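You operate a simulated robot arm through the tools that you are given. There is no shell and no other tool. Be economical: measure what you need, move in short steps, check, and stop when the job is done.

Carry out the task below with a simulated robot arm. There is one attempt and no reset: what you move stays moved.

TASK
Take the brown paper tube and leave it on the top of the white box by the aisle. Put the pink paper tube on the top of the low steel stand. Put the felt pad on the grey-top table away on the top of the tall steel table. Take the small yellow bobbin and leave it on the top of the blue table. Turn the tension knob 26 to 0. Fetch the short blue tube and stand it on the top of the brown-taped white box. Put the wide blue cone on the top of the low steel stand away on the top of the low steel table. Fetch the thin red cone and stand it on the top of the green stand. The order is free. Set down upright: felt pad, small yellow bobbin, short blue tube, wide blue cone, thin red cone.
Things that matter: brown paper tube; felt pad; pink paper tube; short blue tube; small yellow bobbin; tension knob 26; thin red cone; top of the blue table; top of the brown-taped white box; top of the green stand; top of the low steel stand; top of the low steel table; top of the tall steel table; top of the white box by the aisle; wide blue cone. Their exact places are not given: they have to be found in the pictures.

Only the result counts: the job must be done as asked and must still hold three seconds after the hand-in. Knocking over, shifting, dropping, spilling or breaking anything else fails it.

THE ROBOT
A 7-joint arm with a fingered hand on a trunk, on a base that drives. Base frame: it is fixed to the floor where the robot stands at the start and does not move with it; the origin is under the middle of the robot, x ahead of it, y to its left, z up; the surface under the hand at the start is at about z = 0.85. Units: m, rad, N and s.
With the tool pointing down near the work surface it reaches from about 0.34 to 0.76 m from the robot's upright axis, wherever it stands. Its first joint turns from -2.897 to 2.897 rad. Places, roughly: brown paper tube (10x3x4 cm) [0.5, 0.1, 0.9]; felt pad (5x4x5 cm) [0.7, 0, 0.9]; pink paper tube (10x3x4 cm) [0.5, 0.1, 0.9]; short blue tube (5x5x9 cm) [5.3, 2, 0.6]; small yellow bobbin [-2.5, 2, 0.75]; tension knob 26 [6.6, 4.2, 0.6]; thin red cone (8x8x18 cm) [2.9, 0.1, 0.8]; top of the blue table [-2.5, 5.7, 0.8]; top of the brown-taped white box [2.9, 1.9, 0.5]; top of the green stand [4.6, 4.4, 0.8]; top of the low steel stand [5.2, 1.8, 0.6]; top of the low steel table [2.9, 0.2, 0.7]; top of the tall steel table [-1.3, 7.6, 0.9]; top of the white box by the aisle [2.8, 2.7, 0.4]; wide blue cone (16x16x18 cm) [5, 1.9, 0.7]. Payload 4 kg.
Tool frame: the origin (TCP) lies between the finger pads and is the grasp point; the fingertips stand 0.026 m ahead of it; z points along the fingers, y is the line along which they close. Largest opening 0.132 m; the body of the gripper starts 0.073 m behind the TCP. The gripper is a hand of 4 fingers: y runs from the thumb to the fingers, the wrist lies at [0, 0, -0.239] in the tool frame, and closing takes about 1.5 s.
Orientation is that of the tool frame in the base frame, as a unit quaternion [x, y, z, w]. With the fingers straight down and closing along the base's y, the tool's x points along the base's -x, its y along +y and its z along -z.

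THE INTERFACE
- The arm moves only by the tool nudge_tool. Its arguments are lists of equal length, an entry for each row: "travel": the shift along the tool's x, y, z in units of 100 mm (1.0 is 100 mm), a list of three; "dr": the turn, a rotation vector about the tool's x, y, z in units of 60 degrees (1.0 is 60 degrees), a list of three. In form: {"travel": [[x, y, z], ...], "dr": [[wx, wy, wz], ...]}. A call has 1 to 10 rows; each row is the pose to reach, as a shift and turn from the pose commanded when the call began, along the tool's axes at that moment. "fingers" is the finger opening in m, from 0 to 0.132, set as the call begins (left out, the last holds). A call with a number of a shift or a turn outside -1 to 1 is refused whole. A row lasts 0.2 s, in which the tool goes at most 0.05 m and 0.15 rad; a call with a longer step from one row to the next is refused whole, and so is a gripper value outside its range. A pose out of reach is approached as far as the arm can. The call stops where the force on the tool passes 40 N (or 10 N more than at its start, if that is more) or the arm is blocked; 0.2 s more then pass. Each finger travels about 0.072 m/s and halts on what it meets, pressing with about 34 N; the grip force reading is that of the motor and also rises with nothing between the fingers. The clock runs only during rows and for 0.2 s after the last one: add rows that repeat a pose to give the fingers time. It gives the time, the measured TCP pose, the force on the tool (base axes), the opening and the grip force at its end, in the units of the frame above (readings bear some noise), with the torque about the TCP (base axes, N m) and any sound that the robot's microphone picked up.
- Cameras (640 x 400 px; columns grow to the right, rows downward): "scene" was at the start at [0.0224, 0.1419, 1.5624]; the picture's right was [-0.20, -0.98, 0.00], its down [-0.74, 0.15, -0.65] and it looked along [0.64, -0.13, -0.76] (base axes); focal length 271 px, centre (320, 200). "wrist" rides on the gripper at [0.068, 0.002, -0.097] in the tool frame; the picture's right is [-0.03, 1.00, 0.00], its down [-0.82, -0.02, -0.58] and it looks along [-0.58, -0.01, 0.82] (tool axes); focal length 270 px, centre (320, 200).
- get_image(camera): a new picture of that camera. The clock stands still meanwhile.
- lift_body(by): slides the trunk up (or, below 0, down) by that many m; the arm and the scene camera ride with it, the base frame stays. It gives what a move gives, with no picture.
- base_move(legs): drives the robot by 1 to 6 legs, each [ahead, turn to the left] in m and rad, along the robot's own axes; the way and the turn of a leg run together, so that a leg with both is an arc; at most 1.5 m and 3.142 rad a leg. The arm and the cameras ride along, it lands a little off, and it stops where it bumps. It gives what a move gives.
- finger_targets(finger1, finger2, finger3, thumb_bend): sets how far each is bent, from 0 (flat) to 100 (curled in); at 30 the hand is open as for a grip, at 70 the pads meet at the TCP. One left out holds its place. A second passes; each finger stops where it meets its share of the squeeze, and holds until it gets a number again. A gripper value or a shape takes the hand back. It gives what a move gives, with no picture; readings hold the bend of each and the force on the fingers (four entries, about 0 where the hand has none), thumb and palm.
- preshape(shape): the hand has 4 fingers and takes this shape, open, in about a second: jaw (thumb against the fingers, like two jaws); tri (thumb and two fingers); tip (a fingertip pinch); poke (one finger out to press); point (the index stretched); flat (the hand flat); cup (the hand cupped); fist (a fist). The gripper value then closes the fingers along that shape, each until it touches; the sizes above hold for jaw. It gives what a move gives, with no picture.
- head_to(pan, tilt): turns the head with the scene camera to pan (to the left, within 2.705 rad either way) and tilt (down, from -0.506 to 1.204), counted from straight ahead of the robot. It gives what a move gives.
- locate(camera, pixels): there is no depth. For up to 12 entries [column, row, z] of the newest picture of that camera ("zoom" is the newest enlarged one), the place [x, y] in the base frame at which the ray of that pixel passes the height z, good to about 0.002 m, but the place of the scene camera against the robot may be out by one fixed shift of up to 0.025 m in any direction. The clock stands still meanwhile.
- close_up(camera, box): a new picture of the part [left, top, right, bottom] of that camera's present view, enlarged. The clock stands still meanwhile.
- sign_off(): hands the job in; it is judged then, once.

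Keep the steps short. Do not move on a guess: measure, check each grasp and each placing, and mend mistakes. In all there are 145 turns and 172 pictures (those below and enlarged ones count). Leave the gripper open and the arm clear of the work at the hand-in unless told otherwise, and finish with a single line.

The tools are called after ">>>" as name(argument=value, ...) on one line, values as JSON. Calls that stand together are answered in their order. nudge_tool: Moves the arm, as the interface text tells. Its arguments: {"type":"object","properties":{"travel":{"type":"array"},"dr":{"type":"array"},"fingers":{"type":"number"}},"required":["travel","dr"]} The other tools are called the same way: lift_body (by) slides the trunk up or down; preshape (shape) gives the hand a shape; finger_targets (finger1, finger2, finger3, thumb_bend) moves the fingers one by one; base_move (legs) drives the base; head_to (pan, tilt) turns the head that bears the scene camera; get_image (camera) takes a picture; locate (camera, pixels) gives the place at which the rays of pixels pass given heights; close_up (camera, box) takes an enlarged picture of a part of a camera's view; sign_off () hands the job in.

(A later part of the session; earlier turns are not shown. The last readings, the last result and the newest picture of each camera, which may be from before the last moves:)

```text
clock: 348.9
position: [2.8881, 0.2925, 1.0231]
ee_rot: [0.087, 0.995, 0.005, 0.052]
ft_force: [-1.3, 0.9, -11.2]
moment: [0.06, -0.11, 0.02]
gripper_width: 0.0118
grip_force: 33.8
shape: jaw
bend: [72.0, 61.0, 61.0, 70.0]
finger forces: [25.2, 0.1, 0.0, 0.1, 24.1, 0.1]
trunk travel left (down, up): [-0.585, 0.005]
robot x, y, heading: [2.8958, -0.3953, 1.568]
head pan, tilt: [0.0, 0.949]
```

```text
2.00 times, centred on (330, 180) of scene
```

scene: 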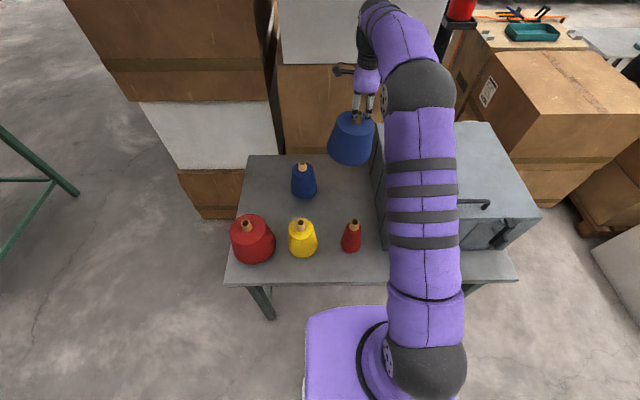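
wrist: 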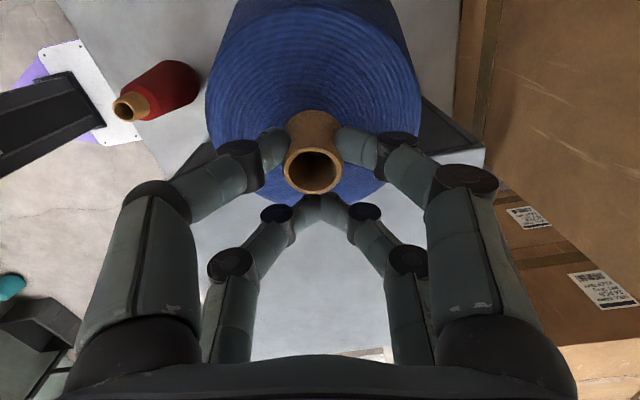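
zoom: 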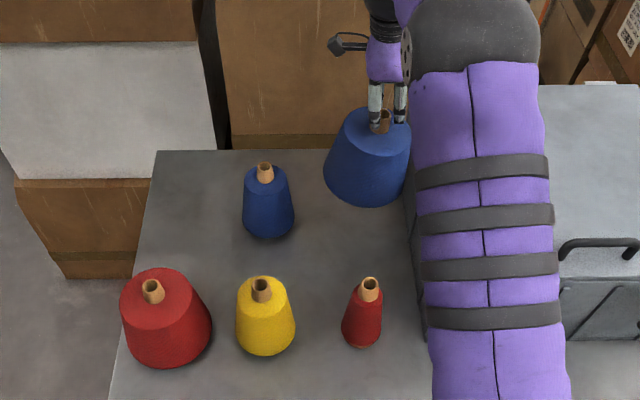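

>>> nudge_tool(travel=[[0.042, 0, 0.4], [0.083, 0, 0.8], [0.1, 0, 0.95], [0.108, 0, 1.0]], dr=[[0, 0, 0], [0, 0, 0], [0, 0, 0], [0, 0, 0]])

>>> close_up(camera="scene", box=[270, 100, 430, 260])

>>> nudge_tool(travel=[[0.004, 0, 0.04], [0.008, 0, 0.08], [0.012, 0, 0.12], [0.016, 0, 0.16], [0.02, 0, 0.2], [0.024, 0, 0.24], [0.028, 0, 0.28], [0.032, 0, 0.32], [0.036, 0, 0.36], [0.042, 0, 0.42]], dr=[[0, 0, 0], [0, 0, 0], [0, 0, 0], [0, 0, 0], [0, 0, 0], [0, 0, 0], [0, 0, 0], [0, 0, 0], [0, 0, 0], [0, 0, 0]])

```text
clock: 349.9
position: [2.8872, 0.2931, 0.9229]
ee_rot: [0.088, 0.995, 0.005, 0.051]
ft_force: [-0.1, -0.3, -11.4]
moment: [-0.05, -0.13, 0.0]
gripper_width: 0.0117
grip_force: 33.8
shape: jaw
bend: [72.0, 61.0, 61.0, 70.0]
finger forces: [24.5, 0.0, 0.0, 0.1, 24.2, 0.0]
trunk travel left (down, up): [-0.585, 0.005]
robot x, y, heading: [2.8958, -0.3899, 1.565]
head pan, tilt: [0.0, 0.949]
```

```text
2.50 times, centred on (350, 180) of scene
```

zoom: 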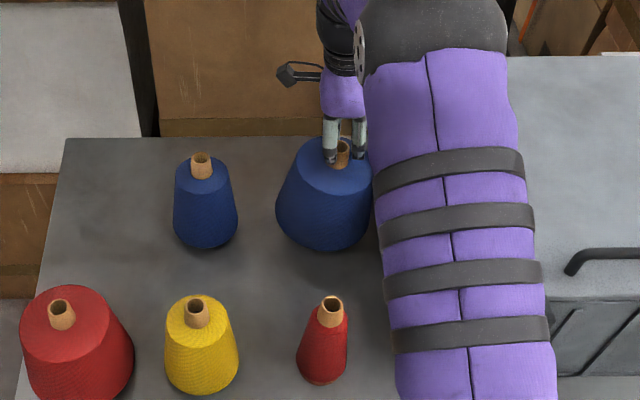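

```text
clock: 352.1
position: [2.8883, 0.2952, 0.886]
ee_rot: [0.087, 0.995, 0.01, 0.05]
ft_force: [-4.7, 0.7, 17.4]
moment: [0.08, 0.36, 0.02]
gripper_width: 0.0124
grip_force: 34.3
shape: jaw
bend: [73.0, 61.0, 61.0, 71.0]
finger forces: [33.5, 0.1, 0.0, 0.0, 33.4, 0.0]
trunk travel left (down, up): [-0.585, 0.005]
robot x, y, heading: [2.8978, -0.3942, 1.564]
head pan, tilt: [0.0, 0.949]
```

Resting on the table (17 N upward). Release and rise.

>>> nudge_tool(travel=[[-0.002, 0, -0.02], [-0.002, 0, -0.02], [-0.002, 0, -0.02], [-0.002, 0, -0.02], [-0.002, 0, -0.02]], dr=[[0, 0, 0], [0, 0, 0], [0, 0, 0], [0, 0, 0], [0, 0, 0]], fingers=0.085)

>>> nudge_tool(travel=[[-0.03, 0, -0.3], [-0.06, 0, -0.6], [-0.1, 0, -0.98]], dr=[[0, 0, 0], [0, 0, 0], [0, 0, 0]])

>>> nudge_tool(travel=[[-0.03, -0.1, -0.3], [-0.06, -0.5, -0.5], [-0.06, -0.9, -0.7]], dr=[[0, 0.05, 0], [0, 0.1, 0], [0, 0.1, 0]])

>>> get_image(camera="scene")

>>> get_image(camera="wrist")

```text
clock: 353.3
position: [2.8876, 0.2941, 0.883]
ee_rot: [0.087, 0.995, 0.005, 0.051]
ft_force: [0.4, -0.2, -0.1]
moment: [-0.01, 0.02, -0.04]
gripper_width: 0.0847
grip_force: 0.0
shape: jaw
bend: [70.0, 70.0, 70.0, 65.0]
finger forces: [0.0, 0.0, 0.1, 0.0, 0.0, 0.0]
trunk travel left (down, up): [-0.585, 0.005]
robot x, y, heading: [2.8967, -0.3935, 1.566]
head pan, tilt: [0.0, 0.949]
```

```text
clock: 354.1
position: [2.8892, 0.2921, 0.9817]
ee_rot: [0.088, 0.995, 0.005, 0.051]
ft_force: [0.6, -0.1, -0.4]
moment: [0.0, -0.01, -0.01]
gripper_width: 0.0848
grip_force: 0.0
shape: jaw
bend: [70.0, 70.0, 70.0, 65.0]
finger forces: [0.1, 0.1, 0.0, 0.0, 0.0, 0.0]
trunk travel left (down, up): [-0.585, 0.005]
robot x, y, heading: [2.8973, -0.3952, 1.565]
head pan, tilt: [0.0, 0.949]
```

```text
clock: 354.9
position: [2.872, 0.2008, 1.0508]
ee_rot: [0.086, 0.996, 0.01, -0.001]
ft_force: [0.1, 0.7, -0.2]
moment: [-0.02, 0.01, 0.01]
gripper_width: 0.0847
grip_force: 0.0
shape: jaw
bend: [70.0, 70.0, 70.0, 65.0]
finger forces: [0.0, 0.0, 0.0, 0.0, 0.1, 0.1]
trunk travel left (down, up): [-0.585, 0.005]
robot x, y, heading: [2.8982, -0.3893, 1.568]
head pan, tilt: [0.0, 0.949]
```

```text
49 pictures are left
```

scene: 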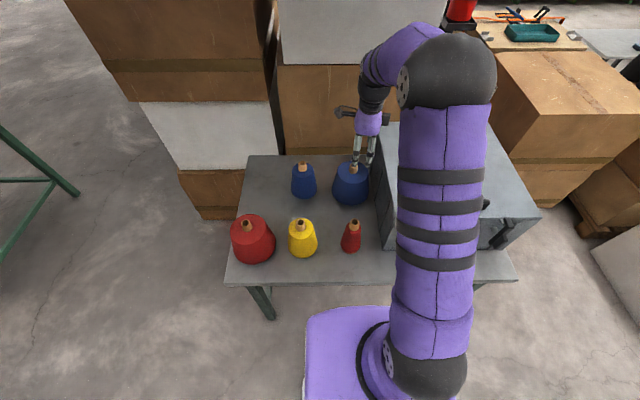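

```text
48 pictures are left
```

wrist: 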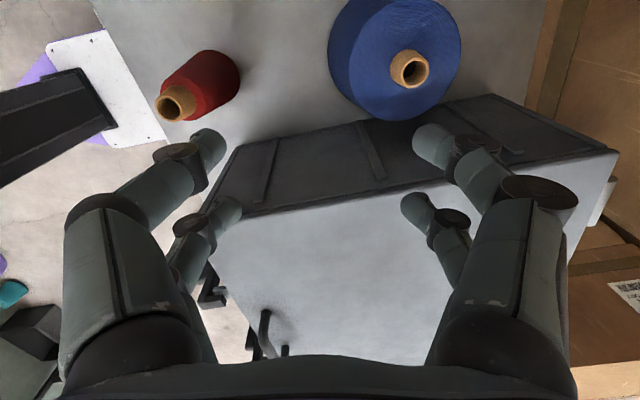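

Wide cone stands on the low steel table. Now the thin red cone: I measure its core in the wrist picture.

>>> locate(camera="wrist", pixels=[[170, 105, 0.885], [188, 95, 0.86], [240, 70, 0.71], [407, 70, 0.885]])

```text
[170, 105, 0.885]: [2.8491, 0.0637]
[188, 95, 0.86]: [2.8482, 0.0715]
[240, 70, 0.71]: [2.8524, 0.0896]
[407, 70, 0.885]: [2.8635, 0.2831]
```

>>> nudge_tool(travel=[[0, -0.4, 0], [0, -0.8, 0], [-0.1, -1.0, 0.2]], dr=[[0, 0, 0], [0, 0, 0], [0, 0, 0]])

>>> nudge_tool(travel=[[-0.04, -0.37, 0.4]], dr=[[0, 0, 0]])

>>> get_image(camera="wrist")

```text
clock: 355.7
position: [2.864, 0.101, 1.0274]
ee_rot: [0.087, 0.996, 0.011, -0.001]
ft_force: [0.6, -0.1, -0.1]
moment: [-0.01, 0.01, -0.01]
gripper_width: 0.0847
grip_force: 0.1
shape: jaw
bend: [70.0, 70.0, 70.0, 65.0]
finger forces: [0.0, 0.1, 0.0, 0.1, 0.0, 0.0]
trunk travel left (down, up): [-0.585, 0.005]
robot x, y, heading: [2.8959, -0.3936, 1.566]
head pan, tilt: [0.0, 0.949]
```

```text
refused: row 1 steps farther than a row can; nothing moved
```

```text
47 pictures are left
```

wrist: 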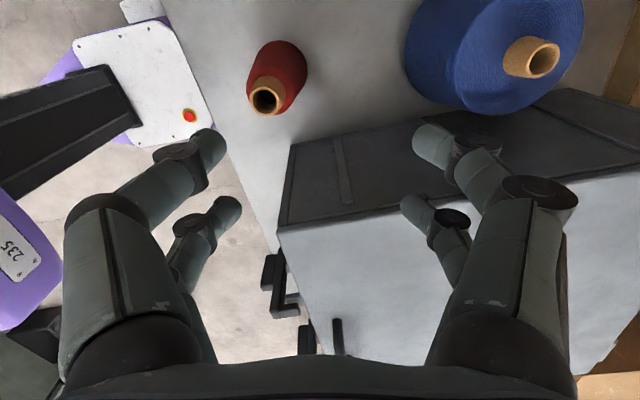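

>>> locate(camera="wrist", pixels=[[265, 100, 0.885], [265, 100, 0.87], [265, 100, 0.855]])

>>> close_up(camera="wrist", box=[220, 20, 340, 130])

```text
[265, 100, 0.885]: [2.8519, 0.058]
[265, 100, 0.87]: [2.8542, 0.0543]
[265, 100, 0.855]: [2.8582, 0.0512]
```

```text
3.64 times, centred on (280, 75) of wrist
```

zoom: 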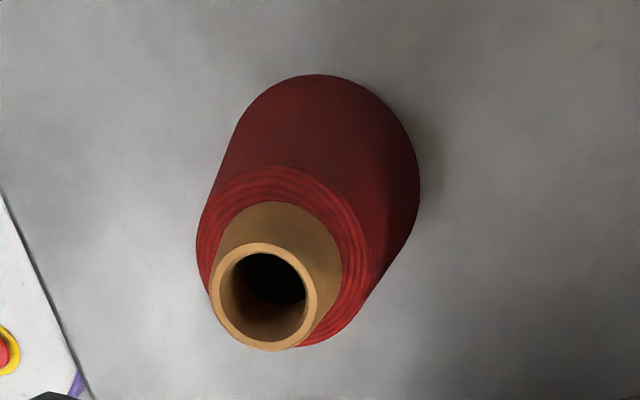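

>>> nudge_tool(travel=[[-0.06, -0.24, 0.1], [-0.11, -0.48, 0.4], [-0.11, -0.48, 0.8], [-0.11, -0.48, 1.0]], dr=[[0, 0, 0], [0, 0, 0], [0, 0, 0], [0, 0, 0]])

>>> get_image(camera="wrist")

```text
clock: 356.7
position: [2.8662, 0.0566, 0.9263]
ee_rot: [0.087, 0.996, 0.011, 0.0]
ft_force: [-0.1, 0.3, -0.4]
moment: [0.0, -0.06, 0.0]
gripper_width: 0.0848
grip_force: 0.0
shape: jaw
bend: [70.0, 70.0, 70.0, 65.0]
finger forces: [0.0, 0.0, 0.1, 0.0, 0.1, 0.0]
trunk travel left (down, up): [-0.585, 0.005]
robot x, y, heading: [2.8973, -0.3918, 1.566]
head pan, tilt: [0.0, 0.949]
```

```text
45 pictures are left
```

wrist: 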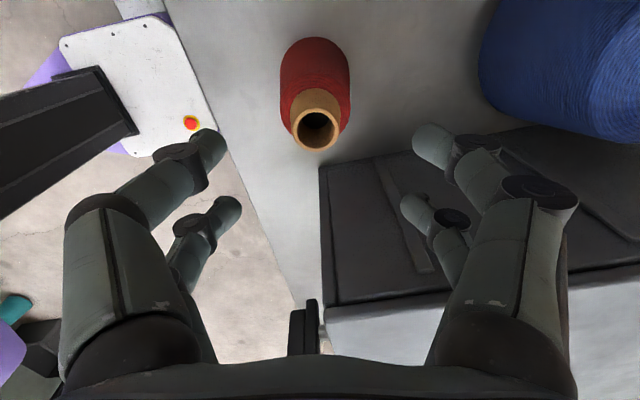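

>>> nudge_tool(travel=[[0, -0.03, 0.2], [0, -0.03, 0.4], [0, -0.03, 0.57]], dr=[[0, 0, 0], [0, 0, 0], [0, 0, 0]])

>>> nudge_tool(travel=[[0, 0, 0], [0, 0, 0], [0, 0, 0], [0, 0, 0], [0, 0, 0], [0, 0, 0], [0, 0, 0]], dr=[[0, 0, 0], [0, 0, 0], [0, 0, 0], [0, 0, 0], [0, 0, 0], [0, 0, 0], [0, 0, 0]], fingers=0.0)

>>> nudge_tool(travel=[[0, 0, -0.1], [0, 0, -0.4], [0, 0, -0.8], [0, 0, -1.0]], dr=[[0, 0, 0], [0, 0, 0], [0, 0, 0], [0, 0, 0]])

>>> nudge_tool(travel=[[0, 0, -0.4], [0, 0, -0.8], [0, 0, -1.0]], dr=[[0, 0, 0], [0, 0, 0], [0, 0, 0]])

>>> get_image(camera="wrist")

```text
clock: 357.5
position: [2.8664, 0.0546, 0.8692]
ee_rot: [0.088, 0.996, 0.01, -0.001]
ft_force: [0.4, -0.4, 0.2]
moment: [-0.02, 0.02, -0.03]
gripper_width: 0.0847
grip_force: 0.0
shape: jaw
bend: [70.0, 70.0, 70.0, 65.0]
finger forces: [0.0, 0.1, 0.0, 0.0, 0.1, 0.0]
trunk travel left (down, up): [-0.585, 0.005]
robot x, y, heading: [2.8947, -0.3926, 1.562]
head pan, tilt: [0.0, 0.949]
```

```text
clock: 359.1
position: [2.8671, 0.0539, 0.8697]
ee_rot: [0.087, 0.996, 0.011, -0.001]
ft_force: [-1.0, 0.3, 0.1]
moment: [-0.05, -0.02, -0.02]
gripper_width: 0.0111
grip_force: 34.2
shape: jaw
bend: [73.0, 61.0, 61.0, 70.0]
finger forces: [27.9, 0.1, 0.0, 0.0, 27.0, 0.0]
trunk travel left (down, up): [-0.585, 0.005]
robot x, y, heading: [2.8993, -0.3902, 1.564]
head pan, tilt: [0.0, 0.949]
```

```text
clock: 360.1
position: [2.8669, 0.0512, 0.9694]
ee_rot: [0.087, 0.996, 0.01, -0.001]
ft_force: [0.3, 0.0, -1.9]
moment: [0.01, -0.01, 0.0]
gripper_width: 0.011
grip_force: 34.2
shape: jaw
bend: [73.0, 61.0, 61.0, 70.0]
finger forces: [28.0, 0.1, 0.0, 0.0, 26.4, 0.0]
trunk travel left (down, up): [-0.585, 0.005]
robot x, y, heading: [2.8952, -0.3942, 1.566]
head pan, tilt: [0.0, 0.949]
```

```text
clock: 360.9
position: [2.8669, 0.0492, 1.0698]
ee_rot: [0.086, 0.996, 0.01, -0.001]
ft_force: [0.3, -0.1, -2.3]
moment: [0.01, -0.05, -0.02]
gripper_width: 0.011
grip_force: 33.9
shape: jaw
bend: [73.0, 61.0, 61.0, 70.0]
finger forces: [28.0, 0.0, 0.0, 0.1, 26.1, 0.0]
trunk travel left (down, up): [-0.585, 0.005]
robot x, y, heading: [2.895, -0.3948, 1.572]
head pan, tilt: [0.0, 0.949]
```

```text
44 pictures are left
```

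wrist: 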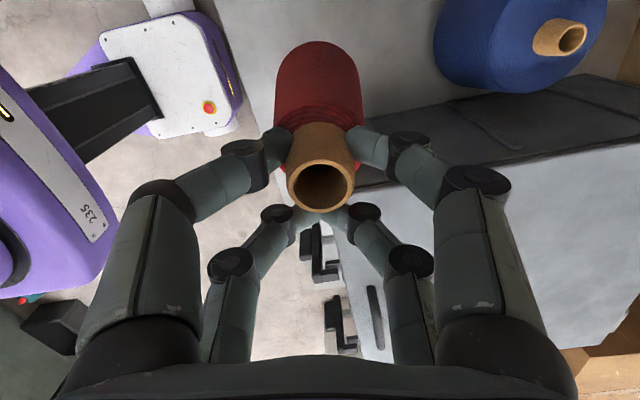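

Red cone held (0.2 kg). I drive back out and round by the east lane to the green stand.

>>> base_move(legs=[[-0.5, 0], [0, -1.57], [1.4, 0], [1.42, 0]])

```text
clock: 381.4
position: [6.1576, -0.9745, 1.0705]
ee_rot: [0.778, 0.628, 0.008, 0.007]
ft_force: [0.1, -0.5, -1.9]
moment: [-0.06, 0.03, 0.03]
gripper_width: 0.0107
grip_force: 34.1
shape: jaw
bend: [73.0, 61.0, 61.0, 70.0]
finger forces: [28.1, 0.1, 0.1, 0.0, 26.1, 0.1]
trunk travel left (down, up): [-0.585, 0.005]
robot x, y, heading: [5.7166, -0.9849, -0.046]
head pan, tilt: [0.0, 0.949]
```

>>> base_move(legs=[[0, 1.593], [1.2, 0], [1.2, 0], [1.12, 0], [0.86, 1.57]])

>>> head_to(pan=-0.9, tilt=0.4)

>>> get_image(camera="scene")

```text
clock: 407.1
position: [4.7685, 3.0659, 1.0691]
ee_rot: [-0.646, 0.764, 0.007, -0.007]
ft_force: [0.7, -0.2, -1.6]
moment: [0.02, -0.01, 0.03]
gripper_width: 0.0102
grip_force: 33.8
shape: jaw
bend: [73.0, 61.0, 61.0, 70.0]
finger forces: [27.9, 0.0, 0.0, 0.1, 25.7, 0.1]
trunk travel left (down, up): [-0.585, 0.005]
robot x, y, heading: [5.2126, 3.0996, 3.132]
head pan, tilt: [0.0, 0.949]
cut short: leg 5
```

```text
clock: 408.3
position: [4.7687, 3.0664, 1.0708]
ee_rot: [-0.647, 0.763, 0.007, -0.008]
ft_force: [0.0, 0.9, -1.5]
moment: [0.04, -0.01, 0.03]
gripper_width: 0.0105
grip_force: 33.8
shape: jaw
bend: [73.0, 61.0, 61.0, 70.0]
finger forces: [27.9, 0.0, 0.0, 0.1, 25.7, 0.0]
trunk travel left (down, up): [-0.585, 0.005]
robot x, y, heading: [5.2083, 3.1003, 3.14]
head pan, tilt: [-0.901, 0.4]
```

```text
43 pictures are left
```

scene: 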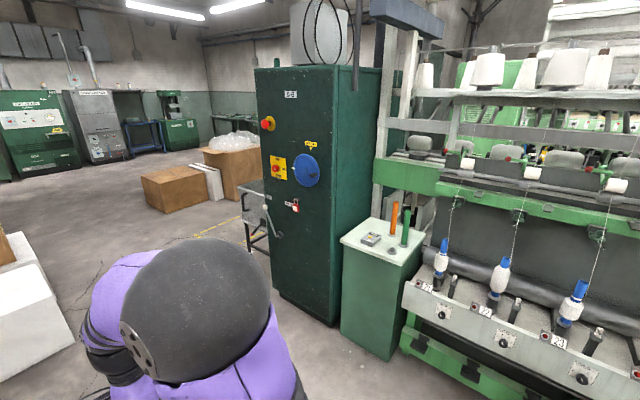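

>>> locate(camera="scene", pixels=[[341, 243, 0.8], [404, 266, 0.8], [424, 228, 0.8], [370, 217, 0.8], [371, 240, 0.81], [391, 251, 0.81], [393, 230, 0.8], [404, 244, 0.8], [345, 328, 0.0], [392, 361, 0.0], [443, 311, 0.65], [503, 343, 0.65]])

>>> close_up(camera="scene", box=[330, 190, 440, 280])

```text
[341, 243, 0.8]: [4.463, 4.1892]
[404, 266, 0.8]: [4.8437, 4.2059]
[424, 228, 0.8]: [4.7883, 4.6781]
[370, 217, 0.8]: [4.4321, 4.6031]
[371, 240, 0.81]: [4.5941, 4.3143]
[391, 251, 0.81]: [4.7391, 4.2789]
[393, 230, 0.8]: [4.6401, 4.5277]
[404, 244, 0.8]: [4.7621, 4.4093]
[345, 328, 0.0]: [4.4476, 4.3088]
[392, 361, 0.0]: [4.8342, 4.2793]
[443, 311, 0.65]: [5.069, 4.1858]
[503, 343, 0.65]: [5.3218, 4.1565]
```

```text
4.44 times, centred on (385, 235) of scene
```

zoom: 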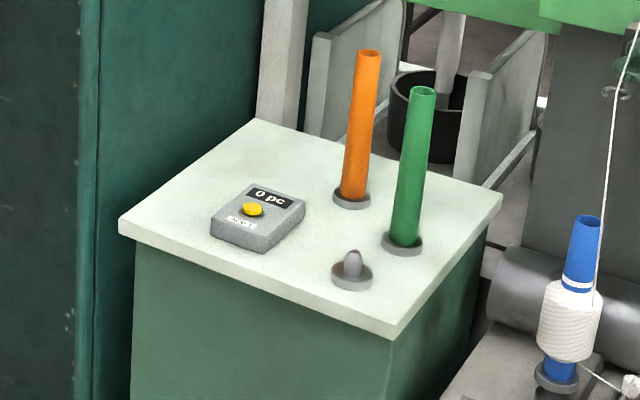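

Green stand top: free spot at about (4.58, 4.44) between the counter and the orange tube. I turn the hand so the camera faces back to the robot, then drive in front of the stand.

>>> nudge_tool(travel=[[0, 0, 0], [0, 0, 0], [0, 0, 0], [0, 0, 0], [0, 0, 0], [0, 0, 0], [0, 0, 0]], dr=[[0, 0, -0.14], [0, 0, -0.28], [0, 0, -0.42], [0, 0, -0.56], [0, 0, -0.7], [0, 0, -0.84], [0, 0, -0.97]])

>>> nudge_tool(travel=[[0, 0, 0], [0, 0, 0], [0, 0, 0], [0, 0, 0], [0, 0, 0]], dr=[[0, 0, -0.14], [0, 0, -0.28], [0, 0, -0.42], [0, 0, -0.56], [0, 0, -0.69]])

>>> base_move(legs=[[0.6, 0], [0, -1.57], [0.6, 0]])

>>> head_to(pan=0.0, tilt=0.75)

>>> get_image(camera="scene")

>>> get_image(camera="wrist")

```text
clock: 409.9
position: [4.7693, 3.0665, 1.0704]
ee_rot: [0.936, -0.351, -0.009, 0.004]
ft_force: [0.1, -0.4, -2.0]
moment: [0.01, 0.0, -0.01]
gripper_width: 0.0103
grip_force: 33.7
shape: jaw
bend: [73.0, 61.0, 61.0, 70.0]
finger forces: [27.8, 0.0, 0.1, 0.1, 25.6, 0.1]
trunk travel left (down, up): [-0.585, 0.005]
robot x, y, heading: [5.211, 3.0976, 3.138]
head pan, tilt: [-0.901, 0.4]
```

```text
clock: 411.1
position: [4.769, 3.0655, 1.0692]
ee_rot: [1.0, 0.003, -0.011, 0.001]
ft_force: [0.2, 0.9, -1.7]
moment: [-0.06, 0.0, 0.0]
gripper_width: 0.0106
grip_force: 34.0
shape: jaw
bend: [73.0, 61.0, 61.0, 70.0]
finger forces: [27.8, 0.0, 0.1, 0.1, 25.7, 0.1]
trunk travel left (down, up): [-0.585, 0.005]
robot x, y, heading: [5.2099, 3.101, 3.137]
head pan, tilt: [-0.901, 0.4]
```

```text
clock: 421.8
position: [4.5729, 4.15, 1.07]
ee_rot: [0.707, -0.707, -0.008, -0.007]
ft_force: [0.0, -0.2, -2.1]
moment: [0.04, -0.01, 0.01]
gripper_width: 0.01
grip_force: 33.4
shape: jaw
bend: [73.0, 61.0, 61.0, 70.0]
finger forces: [27.6, 0.0, 0.0, 0.0, 25.7, 0.0]
trunk travel left (down, up): [-0.585, 0.005]
robot x, y, heading: [4.6105, 3.7084, 1.568]
head pan, tilt: [-0.901, 0.4]
```

```text
clock: 423.0
position: [4.5732, 4.1494, 1.0692]
ee_rot: [0.707, -0.707, -0.007, -0.007]
ft_force: [0.9, 0.1, -1.6]
moment: [0.03, 0.02, -0.01]
gripper_width: 0.0106
grip_force: 34.2
shape: jaw
bend: [73.0, 61.0, 61.0, 70.0]
finger forces: [27.7, 0.1, 0.0, 0.1, 25.6, 0.0]
trunk travel left (down, up): [-0.585, 0.005]
robot x, y, heading: [4.6103, 3.7056, 1.565]
head pan, tilt: [0.0, 0.75]
```

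```text
41 pictures are left
```

scene: 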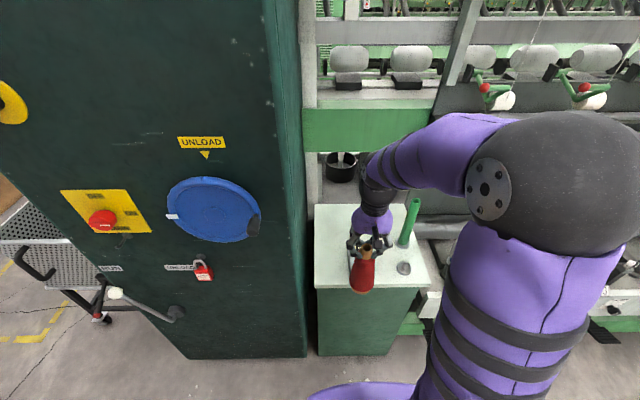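

```text
40 pictures are left
```

wrist: 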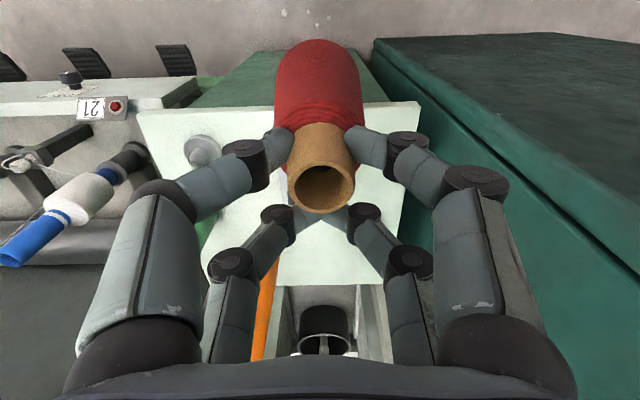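

>>> locate(camera="wrist", pixels=[[138, 112, 0.8], [420, 103, 0.8], [200, 150, 0.81], [265, 300, 0.9], [285, 285, 0.8], [400, 285, 0.8]])

>>> locate(camera="scene", pixels=[[316, 288, 0.8], [418, 288, 0.8], [430, 283, 0.8], [404, 270, 0.81], [400, 246, 0.81], [317, 205, 0.8]])

```text
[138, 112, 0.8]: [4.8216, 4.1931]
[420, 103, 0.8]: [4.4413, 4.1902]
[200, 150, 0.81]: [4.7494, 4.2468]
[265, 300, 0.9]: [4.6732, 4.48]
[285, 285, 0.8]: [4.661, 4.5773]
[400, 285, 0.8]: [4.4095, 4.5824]
```

```text
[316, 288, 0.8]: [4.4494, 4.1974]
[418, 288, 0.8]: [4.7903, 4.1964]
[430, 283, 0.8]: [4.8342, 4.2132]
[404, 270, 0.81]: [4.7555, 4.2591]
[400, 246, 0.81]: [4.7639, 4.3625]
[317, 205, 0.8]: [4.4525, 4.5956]
```

>>> base_move(legs=[[0.1, 0]])

>>> nudge_tool(travel=[[-0.45, 0.05, 0], [-0.9, 0.1, 0], [-1.0, 0.13, 0]], dr=[[0, 0, 0], [0, 0, 0], [0, 0, 0]])

>>> nudge_tool(travel=[[-0.45, 0, 0], [-0.9, 0, 0], [-1.0, 0, 0]], dr=[[0, 0, 0], [0, 0, 0], [0, 0, 0]])

>>> get_image(camera="wrist")

>>> close_up(camera="scene", box=[290, 150, 450, 310])

```text
clock: 424.1
position: [4.5736, 4.2504, 1.0692]
ee_rot: [-0.707, 0.707, 0.007, 0.007]
ft_force: [-0.1, 0.1, -2.1]
moment: [0.02, -0.04, 0.01]
gripper_width: 0.0104
grip_force: 33.6
shape: jaw
bend: [73.0, 61.0, 61.0, 70.0]
finger forces: [27.6, 0.0, 0.1, 0.1, 25.5, 0.1]
trunk travel left (down, up): [-0.585, 0.005]
robot x, y, heading: [4.6048, 3.8074, 1.567]
head pan, tilt: [0.0, 0.75]
```

```text
clock: 424.9
position: [4.5611, 4.3483, 1.0704]
ee_rot: [0.708, -0.707, -0.008, -0.007]
ft_force: [0.1, 0.0, -2.6]
moment: [0.01, 0.01, 0.01]
gripper_width: 0.0103
grip_force: 34.3
shape: jaw
bend: [73.0, 61.0, 61.0, 70.0]
finger forces: [27.5, 0.0, 0.0, 0.0, 25.6, 0.1]
trunk travel left (down, up): [-0.585, 0.005]
robot x, y, heading: [4.6091, 3.8072, 1.568]
head pan, tilt: [0.0, 0.75]
```

```text
clock: 425.7
position: [4.5608, 4.448, 1.0737]
ee_rot: [0.707, -0.707, -0.008, -0.008]
ft_force: [0.0, -0.2, -1.3]
moment: [-0.01, 0.0, -0.01]
gripper_width: 0.0103
grip_force: 34.4
shape: jaw
bend: [73.0, 61.0, 61.0, 70.0]
finger forces: [27.3, 0.0, 0.1, 0.1, 25.6, 0.0]
trunk travel left (down, up): [-0.585, 0.005]
robot x, y, heading: [4.6072, 3.8079, 1.566]
head pan, tilt: [0.0, 0.75]
```

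```text
39 pictures are left
```

wrist: 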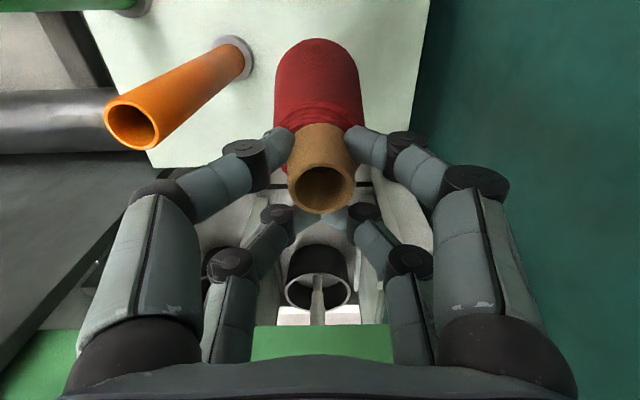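

```text
2.50 times, centred on (370, 230) of scene
```

zoom: 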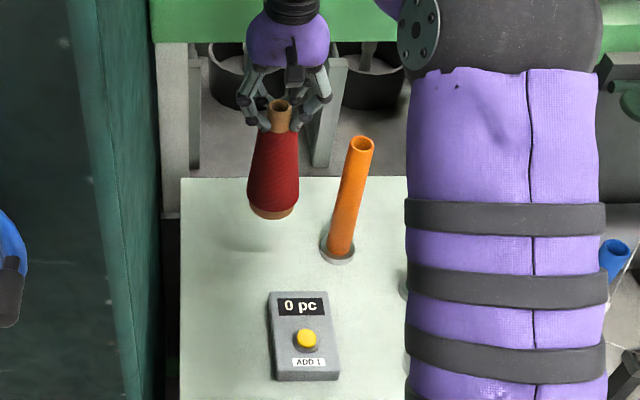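

>>> locate(camera="wrist", pixels=[[237, 57, 0.81], [420, 100, 0.8], [150, 165, 0.8], [130, 128, 0.97]])

>>> locate(camera="scene", pixels=[[377, 250, 0.81], [354, 262, 0.83]])

```text
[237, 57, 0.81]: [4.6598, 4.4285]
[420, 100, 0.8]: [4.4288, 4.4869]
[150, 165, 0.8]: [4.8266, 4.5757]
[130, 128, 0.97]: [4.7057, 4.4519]
```

```text
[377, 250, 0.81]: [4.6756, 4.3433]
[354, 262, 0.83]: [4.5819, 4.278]
```

>>> nudge_tool(travel=[[-0.3, 0.1, 0.1], [-0.55, 0.15, 0.3], [-0.55, 0.15, 0.6], [-0.55, 0.15, 0.75]], dr=[[0, 0, 0], [0, 0, 0], [0, 0, 0], [0, 0, 0]])

>>> close_up(camera="scene", box=[300, 150, 420, 290])

>>> nudge_tool(travel=[[0, 0, 0.04], [0, 0, 0.08], [0, 0, 0.12], [0, 0, 0.16], [0, 0, 0.2], [0, 0, 0.24], [0, 0, 0.28], [0, 0, 0.32]], dr=[[0, 0, 0], [0, 0, 0], [0, 0, 0], [0, 0, 0], [0, 0, 0], [0, 0, 0], [0, 0, 0], [0, 0, 0]])

```text
clock: 426.7
position: [4.5465, 4.5056, 0.9989]
ee_rot: [-0.707, 0.708, 0.007, 0.008]
ft_force: [-0.4, 0.2, -1.2]
moment: [0.05, -0.04, 0.01]
gripper_width: 0.0101
grip_force: 34.2
shape: jaw
bend: [73.0, 61.0, 61.0, 70.0]
finger forces: [27.3, 0.0, 0.1, 0.0, 25.6, 0.1]
trunk travel left (down, up): [-0.585, 0.005]
robot x, y, heading: [4.609, 3.8112, 1.567]
head pan, tilt: [0.0, 0.75]
```

```text
2.86 times, centred on (360, 220) of scene
```

zoom: 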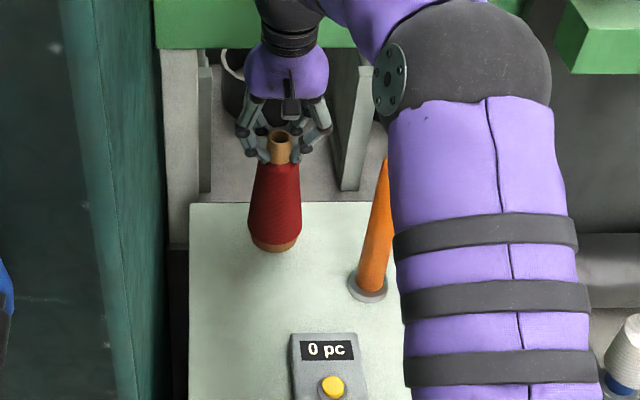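

```text
clock: 428.5
position: [4.5469, 4.5056, 0.9709]
ee_rot: [-0.707, 0.707, 0.009, 0.008]
ft_force: [1.6, -1.6, 11.9]
moment: [-0.3, 0.1, 0.02]
gripper_width: 0.0107
grip_force: 33.8
shape: jaw
bend: [73.0, 61.0, 61.0, 70.0]
finger forces: [31.1, 0.0, 0.0, 0.0, 30.3, 0.0]
trunk travel left (down, up): [-0.585, 0.005]
robot x, y, heading: [4.6053, 3.8069, 1.565]
head pan, tilt: [0.0, 0.75]
```

Touching (12 N). Release, rise and retract.

>>> nudge_tool(travel=[[0, 0, -0.02], [0, 0, -0.02], [0, 0, -0.02], [0, 0, -0.02], [0, 0, -0.02]], dr=[[0, 0, 0], [0, 0, 0], [0, 0, 0], [0, 0, 0], [0, 0, 0]], fingers=0.07)

>>> nudge_tool(travel=[[0, 0, -0.3], [0, 0, -0.7], [0, 0, -1.0]], dr=[[0, 0, 0], [0, 0, 0], [0, 0, 0]])

>>> nudge_tool(travel=[[0.4, 0, -0.2], [0.8, 0, -0.4], [1.0, 0, -0.6]], dr=[[0, 0, 0], [0, 0, 0], [0, 0, 0]])

>>> close_up(camera="scene", box=[300, 150, 420, 290])

```text
clock: 429.7
position: [4.5459, 4.5074, 0.9691]
ee_rot: [0.708, -0.707, -0.008, -0.007]
ft_force: [-0.7, 0.0, -0.4]
moment: [0.02, -0.01, 0.01]
gripper_width: 0.0695
grip_force: 0.0
shape: jaw
bend: [72.0, 72.0, 72.0, 70.0]
finger forces: [0.0, 0.0, 0.0, 0.0, 0.0, 0.0]
trunk travel left (down, up): [-0.585, 0.005]
robot x, y, heading: [4.6077, 3.8095, 1.571]
head pan, tilt: [0.0, 0.75]
```

```text
clock: 430.5
position: [4.5465, 4.5042, 1.0698]
ee_rot: [0.707, -0.707, -0.008, -0.008]
ft_force: [1.3, 0.3, 0.1]
moment: [0.02, -0.01, -0.01]
gripper_width: 0.0694
grip_force: 0.1
shape: jaw
bend: [72.0, 72.0, 72.0, 70.0]
finger forces: [0.1, 0.0, 0.0, 0.1, 0.1, 0.0]
trunk travel left (down, up): [-0.585, 0.005]
robot x, y, heading: [4.6047, 3.805, 1.567]
head pan, tilt: [0.0, 0.75]
```

```text
clock: 431.3
position: [4.5471, 4.4024, 1.1294]
ee_rot: [0.708, -0.707, -0.007, -0.008]
ft_force: [-0.4, 0.3, -0.2]
moment: [0.0, -0.04, 0.01]
gripper_width: 0.0697
grip_force: 0.1
shape: jaw
bend: [72.0, 72.0, 72.0, 70.0]
finger forces: [0.0, 0.1, 0.0, 0.0, 0.1, 0.0]
trunk travel left (down, up): [-0.585, 0.005]
robot x, y, heading: [4.6084, 3.8047, 1.567]
head pan, tilt: [0.0, 0.75]
```

```text
2.86 times, centred on (360, 220) of scene
```

zoom: 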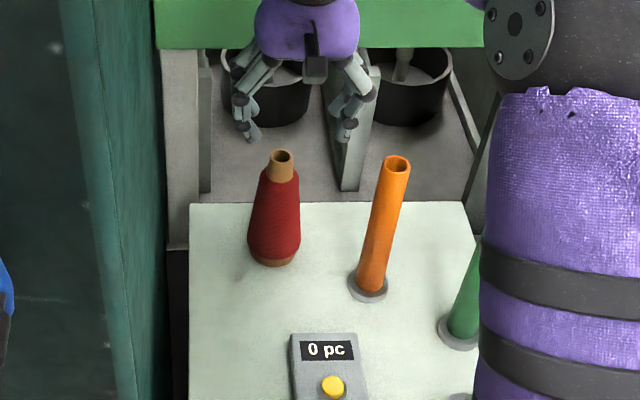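

Red cone stands on the green stand. Now the knob: I retract, drive along the machine front and look at the numbered knobs.

>>> nudge_tool(travel=[[0.4, 0, 0], [0.8, 0, 0], [1.0, 0, 0]], dr=[[0, 0, 0], [0, 0, 0], [0, 0, 0]])

>>> base_move(legs=[[-0.42, 0], [0, -1.567], [0.85, 0], [0.85, 0]])

>>> head_to(pan=1.3, tilt=0.75)

>>> get_image(camera="scene")

```text
clock: 432.1
position: [4.5473, 4.3027, 1.124]
ee_rot: [-0.706, 0.708, 0.007, 0.007]
ft_force: [0.9, 0.6, 0.4]
moment: [0.03, -0.01, 0.02]
gripper_width: 0.0695
grip_force: 0.0
shape: jaw
bend: [72.0, 72.0, 72.0, 70.0]
finger forces: [0.1, 0.0, 0.1, 0.0, 0.0, 0.1]
trunk travel left (down, up): [-0.585, 0.005]
robot x, y, heading: [4.6097, 3.8082, 1.56]
head pan, tilt: [0.0, 0.75]
```

```text
clock: 447.1
position: [6.8009, 3.4635, 1.1249]
ee_rot: [-0.004, 1.0, 0.0, 0.011]
ft_force: [-0.1, -0.3, 0.3]
moment: [0.01, 0.0, 0.0]
gripper_width: 0.0693
grip_force: 0.0
shape: jaw
bend: [72.0, 72.0, 72.0, 70.0]
finger forces: [0.0, 0.0, 0.0, 0.1, 0.0, 0.1]
trunk travel left (down, up): [-0.585, 0.005]
robot x, y, heading: [6.3052, 3.3964, 0.007]
head pan, tilt: [0.0, 0.75]
```

```text
clock: 448.6
position: [6.8009, 3.4631, 1.1255]
ee_rot: [-0.005, 1.0, -0.001, 0.01]
ft_force: [-0.4, 0.2, -0.5]
moment: [0.0, 0.03, 0.02]
gripper_width: 0.0692
grip_force: 0.1
shape: jaw
bend: [72.0, 72.0, 72.0, 70.0]
finger forces: [0.1, 0.1, 0.0, 0.0, 0.1, 0.0]
trunk travel left (down, up): [-0.585, 0.005]
robot x, y, heading: [6.3073, 3.3997, 0.003]
head pan, tilt: [1.3, 0.75]
```

```text
35 pictures are left
```

scene: 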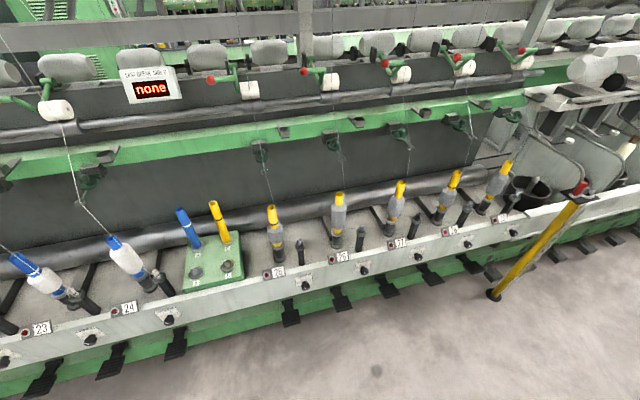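

>>> close_up(camera="scene", box=[180, 230, 380, 330])

>>> locate(camera="scene", pixels=[[305, 284, 0.62], [365, 270, 0.62], [420, 257, 0.62], [170, 319, 0.62], [278, 271, 0.65], [305, 284, 0.58]])

```text
3.20 times, centred on (280, 280) of scene
```

zoom: 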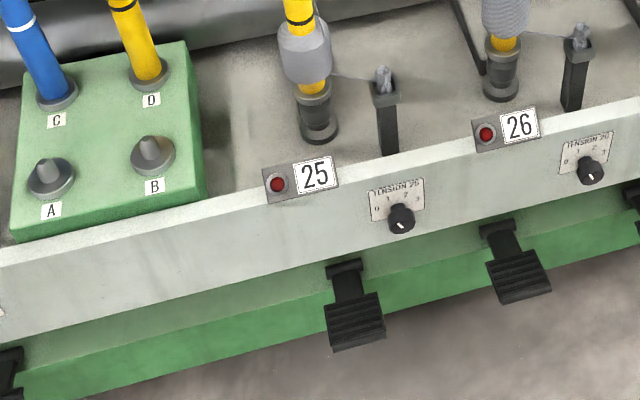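

```text
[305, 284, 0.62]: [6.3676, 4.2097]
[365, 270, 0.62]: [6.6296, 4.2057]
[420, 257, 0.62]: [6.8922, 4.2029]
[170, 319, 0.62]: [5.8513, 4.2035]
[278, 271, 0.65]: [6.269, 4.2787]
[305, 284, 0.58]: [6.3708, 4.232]
```

>>> close_up(camera="scene", box=[340, 250, 390, 285])

```text
11.43 times, centred on (365, 268) of scene
```

zoom: 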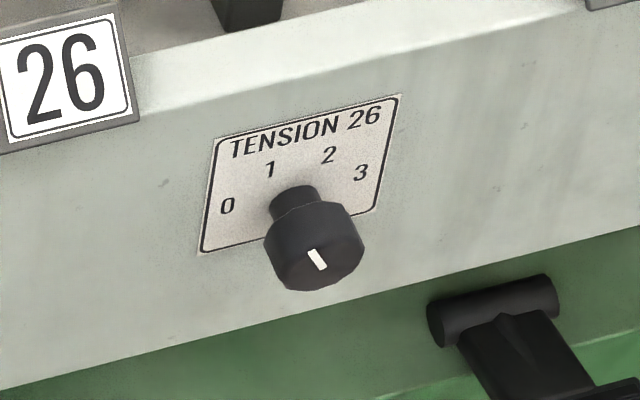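

Knob 26 points at 1 (about 116°); 0 is about 52° counter-clockwise seen from the front. I set the base and turn the hand to point forward.

>>> base_move(legs=[[0.08, 0], [0, 0.7]])

>>> lift_body(by=-0.3)

>>> nudge_tool(travel=[[0, 0, 0], [0, 0, 0], [0, 0, 0], [0, 0, 0], [0, 0, 0], [0, 0, 0], [0, 0, 0], [0, 0, 0]], dr=[[0, -0.12, 0], [0, -0.24, 0], [0, -0.36, 0], [0, -0.48, 0], [0, -0.6, 0], [0, -0.72, 0], [0, -0.85, 0], [0, -0.98, 0]])

>>> nudge_tool(travel=[[0, 0, 0], [0, 0, 0], [0, 0, 0], [0, 0, 0]], dr=[[0, -0.13, 0], [0, -0.26, 0], [0, -0.39, 0], [0, -0.52, 0]])

```text
clock: 451.7
position: [6.7237, 3.7657, 1.1246]
ee_rot: [-0.344, 0.939, 0.004, 0.01]
ft_force: [-0.3, -1.1, 0.3]
moment: [-0.02, -0.02, -0.02]
gripper_width: 0.0691
grip_force: 0.0
shape: jaw
bend: [72.0, 72.0, 72.0, 70.0]
finger forces: [0.1, 0.0, 0.1, 0.0, 0.0, 0.0]
trunk travel left (down, up): [-0.585, 0.005]
robot x, y, heading: [6.3834, 3.4007, 0.697]
head pan, tilt: [1.3, 0.75]
```

```text
clock: 454.7
position: [6.7255, 3.7649, 0.8246]
ee_rot: [-0.345, 0.939, 0.004, 0.01]
ft_force: [-0.3, 0.3, -0.6]
moment: [0.05, 0.01, -0.01]
gripper_width: 0.0695
grip_force: 0.1
shape: jaw
bend: [72.0, 72.0, 72.0, 70.0]
finger forces: [0.0, 0.0, 0.0, 0.1, 0.0, 0.0]
trunk travel left (down, up): [-0.285, 0.305]
robot x, y, heading: [6.3861, 3.3989, 0.699]
head pan, tilt: [1.3, 0.75]
```

```text
clock: 456.5
position: [6.7357, 3.7722, 0.8293]
ee_rot: [-0.287, 0.821, 0.165, 0.465]
ft_force: [-1.4, 2.7, 1.6]
moment: [-0.18, -0.01, -0.19]
gripper_width: 0.07
grip_force: 0.0
shape: jaw
bend: [72.0, 72.0, 72.0, 70.0]
finger forces: [0.0, 0.0, 0.1, 0.1, 0.0, 0.0]
out of reach, approached as far as the arm can: row 7, 8
trunk travel left (down, up): [-0.285, 0.305]
robot x, y, heading: [6.3865, 3.3995, 0.697]
head pan, tilt: [1.3, 0.75]
```

```text
clock: 457.5
position: [6.7609, 3.8224, 0.8259]
ee_rot: [-0.24, 0.656, 0.246, 0.671]
ft_force: [-0.1, -0.7, 0.3]
moment: [-0.02, 0.05, 0.02]
gripper_width: 0.0695
grip_force: 0.1
shape: jaw
bend: [72.0, 72.0, 72.0, 70.0]
finger forces: [0.0, 0.0, 0.0, 0.0, 0.1, 0.1]
out of reach, approached as far as the arm can: row 1, 2, 3, 4
trunk travel left (down, up): [-0.285, 0.305]
robot x, y, heading: [6.3877, 3.3977, 0.701]
head pan, tilt: [1.3, 0.75]
```

>>> nudge_tool(travel=[[0.1, 0.15, 0.1], [0.2, 0.3, 0.15], [0.3, 0.45, 0.2], [0.5, 0.6, 0.2], [0.7, 0.75, 0.2], [0.9, 0.9, 0.2], [1.0, 1.0, 0.2]], dr=[[-0.13, 0, 0], [-0.26, 0, 0], [-0.39, 0, 0], [-0.52, 0, 0], [-0.65, 0, 0], [-0.78, 0, 0], [-0.83, 0, 0]])

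>>> get_image(camera="wrist")

```text
clock: 459.1
position: [6.6941, 3.8756, 0.6979]
ee_rot: [-0.448, 0.725, 0.24, 0.464]
ft_force: [-1.8, 0.8, -0.6]
moment: [0.02, -0.01, -0.04]
gripper_width: 0.07
grip_force: 0.0
shape: jaw
bend: [72.0, 72.0, 72.0, 70.0]
finger forces: [0.0, 0.0, 0.0, 0.0, 0.0, 0.0]
out of reach, approached as far as the arm can: row 1, 2, 3, 4, 5, 6, 7
trunk travel left (down, up): [-0.285, 0.305]
robot x, y, heading: [6.3819, 3.3995, 0.698]
head pan, tilt: [1.3, 0.75]
```

```text
32 pictures are left
```

wrist: 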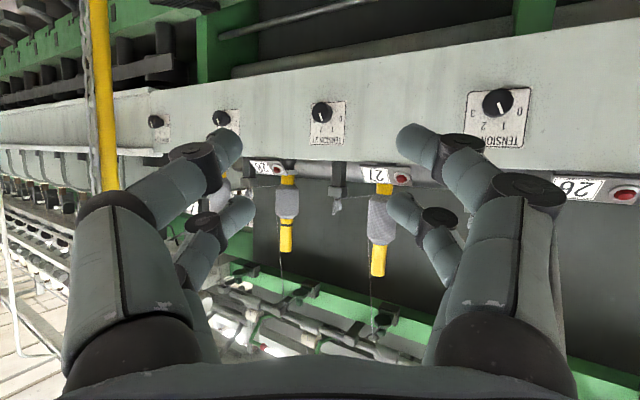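

The arm can't quite point level here because the target is low relative to the shoulder; lowering the trunk raises it relatively. I alternate trunk down and hand up.

>>> lift_body(by=-0.14)

>>> nudge_tool(travel=[[-0.4, 0, 0], [-0.8, 0, 0], [-1.0, 0, 0.2]], dr=[[0, 0, 0], [0, 0, 0], [0, 0, 0]])

>>> lift_body(by=-0.14)

>>> nudge_tool(travel=[[-0.4, 0.1, 0.1], [-0.6, 0.3, 0.3], [-0.8, 0.4, 0.4], [-0.8, 0.4, 0.5]], dr=[[0, 0, 0], [0, 0, 0], [0, 0, 0], [0, 0, 0]])

```text
clock: 460.8
position: [6.694, 3.8745, 0.5588]
ee_rot: [-0.449, 0.725, 0.24, 0.464]
ft_force: [-0.3, -0.5, -0.4]
moment: [0.0, 0.03, 0.02]
gripper_width: 0.0699
grip_force: 0.1
shape: jaw
bend: [72.0, 72.0, 72.0, 70.0]
finger forces: [0.0, 0.0, 0.0, 0.0, 0.1, 0.0]
trunk travel left (down, up): [-0.145, 0.445]
robot x, y, heading: [6.3842, 3.3986, 0.698]
head pan, tilt: [1.3, 0.75]
```

```text
clock: 461.6
position: [6.7203, 3.932, 0.6394]
ee_rot: [-0.449, 0.724, 0.241, 0.465]
ft_force: [-0.8, -0.2, 0.7]
moment: [-0.01, -0.01, 0.03]
gripper_width: 0.0697
grip_force: 0.0
shape: jaw
bend: [72.0, 72.0, 72.0, 70.0]
finger forces: [0.0, 0.0, 0.1, 0.0, 0.0, 0.0]
trunk travel left (down, up): [-0.145, 0.445]
robot x, y, heading: [6.3845, 3.4001, 0.692]
head pan, tilt: [1.3, 0.75]
```

```text
clock: 463.2
position: [6.7189, 3.9325, 0.4993]
ee_rot: [-0.449, 0.725, 0.24, 0.464]
ft_force: [0.1, 0.0, -0.4]
moment: [0.01, 0.05, -0.03]
gripper_width: 0.07
grip_force: 0.2
shape: jaw
bend: [72.0, 72.0, 72.0, 70.0]
finger forces: [0.0, 0.0, 0.1, 0.0, 0.1, 0.1]
trunk travel left (down, up): [-0.005, 0.585]
robot x, y, heading: [6.3859, 3.3962, 0.703]
head pan, tilt: [1.3, 0.75]
```

```text
clock: 464.2
position: [6.7207, 4.0254, 0.5438]
ee_rot: [-0.448, 0.725, 0.24, 0.465]
ft_force: [0.3, 1.6, -0.2]
moment: [0.01, -0.01, -0.01]
gripper_width: 0.07
grip_force: 0.2
shape: jaw
bend: [72.0, 72.0, 72.0, 70.0]
finger forces: [0.0, 0.0, 0.0, 0.1, 0.1, 0.0]
trunk travel left (down, up): [-0.005, 0.585]
robot x, y, heading: [6.3909, 3.3959, 0.703]
head pan, tilt: [1.3, 0.75]
```

>>> nudge_tool(travel=[[-0.11, 0.15, -0.14], [-0.22, 0.3, -0.29], [-0.33, 0.46, -0.43], [-0.44, 0.61, -0.58], [-0.55, 0.76, -0.72], [-0.55, 0.76, -0.72]], dr=[[-0.097, -0.091, -0.01], [-0.195, -0.183, -0.02], [-0.292, -0.274, -0.03], [-0.39, -0.366, -0.04], [-0.487, -0.457, -0.051], [-0.487, -0.457, -0.051]])

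>>> get_image(camera="wrist")

```text
clock: 465.6
position: [6.6299, 4.0287, 0.6227]
ee_rot: [0.501, -0.499, -0.5, -0.5]
ft_force: [0.4, 0.3, 0.3]
moment: [-0.01, 0.0, 0.02]
gripper_width: 0.07
grip_force: 0.1
shape: jaw
bend: [72.0, 72.0, 72.0, 70.0]
finger forces: [0.1, 0.0, 0.0, 0.0, 0.1, 0.1]
trunk travel left (down, up): [-0.005, 0.585]
robot x, y, heading: [6.3867, 3.3997, 0.699]
head pan, tilt: [1.3, 0.75]
```

```text
31 pictures are left
```

wrist: 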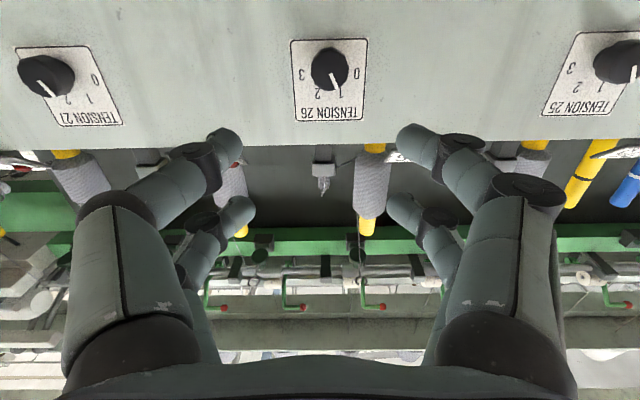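

Hand is level and square to knob 26, whose mark points at 1. I approach 6 cm, lower slightly and re-measure.

>>> nudge_tool(travel=[[0.06, 0.05, 0.3], [0.12, 0.1, 0.6]], dr=[[0, 0, 0], [0, 0, 0]])

>>> get_image(camera="wrist")

```text
clock: 466.2
position: [6.6215, 4.0887, 0.608]
ee_rot: [-0.5, 0.5, 0.499, 0.501]
ft_force: [0.0, 0.1, 0.2]
moment: [-0.04, 0.0, 0.04]
gripper_width: 0.07
grip_force: 0.1
shape: jaw
bend: [72.0, 72.0, 72.0, 70.0]
finger forces: [0.0, 0.0, 0.0, 0.1, 0.1, 0.1]
trunk travel left (down, up): [-0.005, 0.585]
robot x, y, heading: [6.3848, 3.4003, 0.705]
head pan, tilt: [1.3, 0.75]
```

```text
30 pictures are left
```

wrist: 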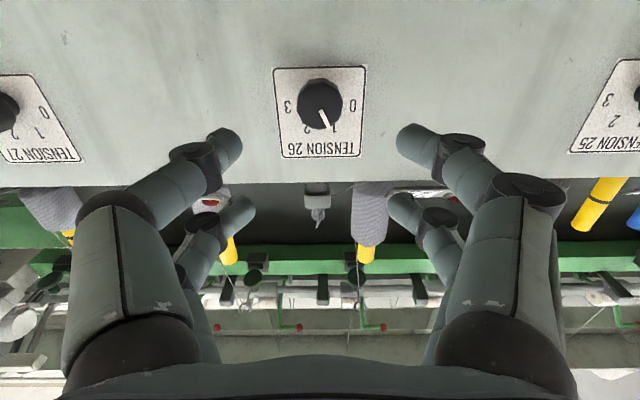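

>>> nudge_tool(travel=[[-0.05, 0.01, 0.4], [-0.05, 0.01, 0.7], [-0.05, 0.01, 0.85], [-0.05, 0.01, 0.93]], dr=[[0, 0, 0], [0, 0, 0], [0, 0, 0], [0, 0, 0]])

>>> get_image(camera="wrist")

```text
clock: 467.2
position: [6.6186, 4.1833, 0.6146]
ee_rot: [0.501, -0.499, -0.5, -0.499]
ft_force: [-0.4, 0.0, 0.2]
moment: [0.0, 0.0, -0.01]
gripper_width: 0.0699
grip_force: 0.1
shape: jaw
bend: [72.0, 72.0, 72.0, 70.0]
finger forces: [0.0, 0.0, 0.0, 0.0, 0.0, 0.1]
trunk travel left (down, up): [-0.005, 0.585]
robot x, y, heading: [6.3845, 3.4006, 0.704]
head pan, tilt: [1.3, 0.75]
```

```text
29 pictures are left
```

wrist: 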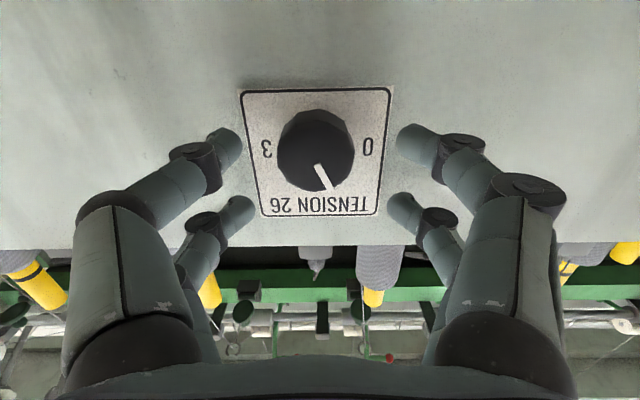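

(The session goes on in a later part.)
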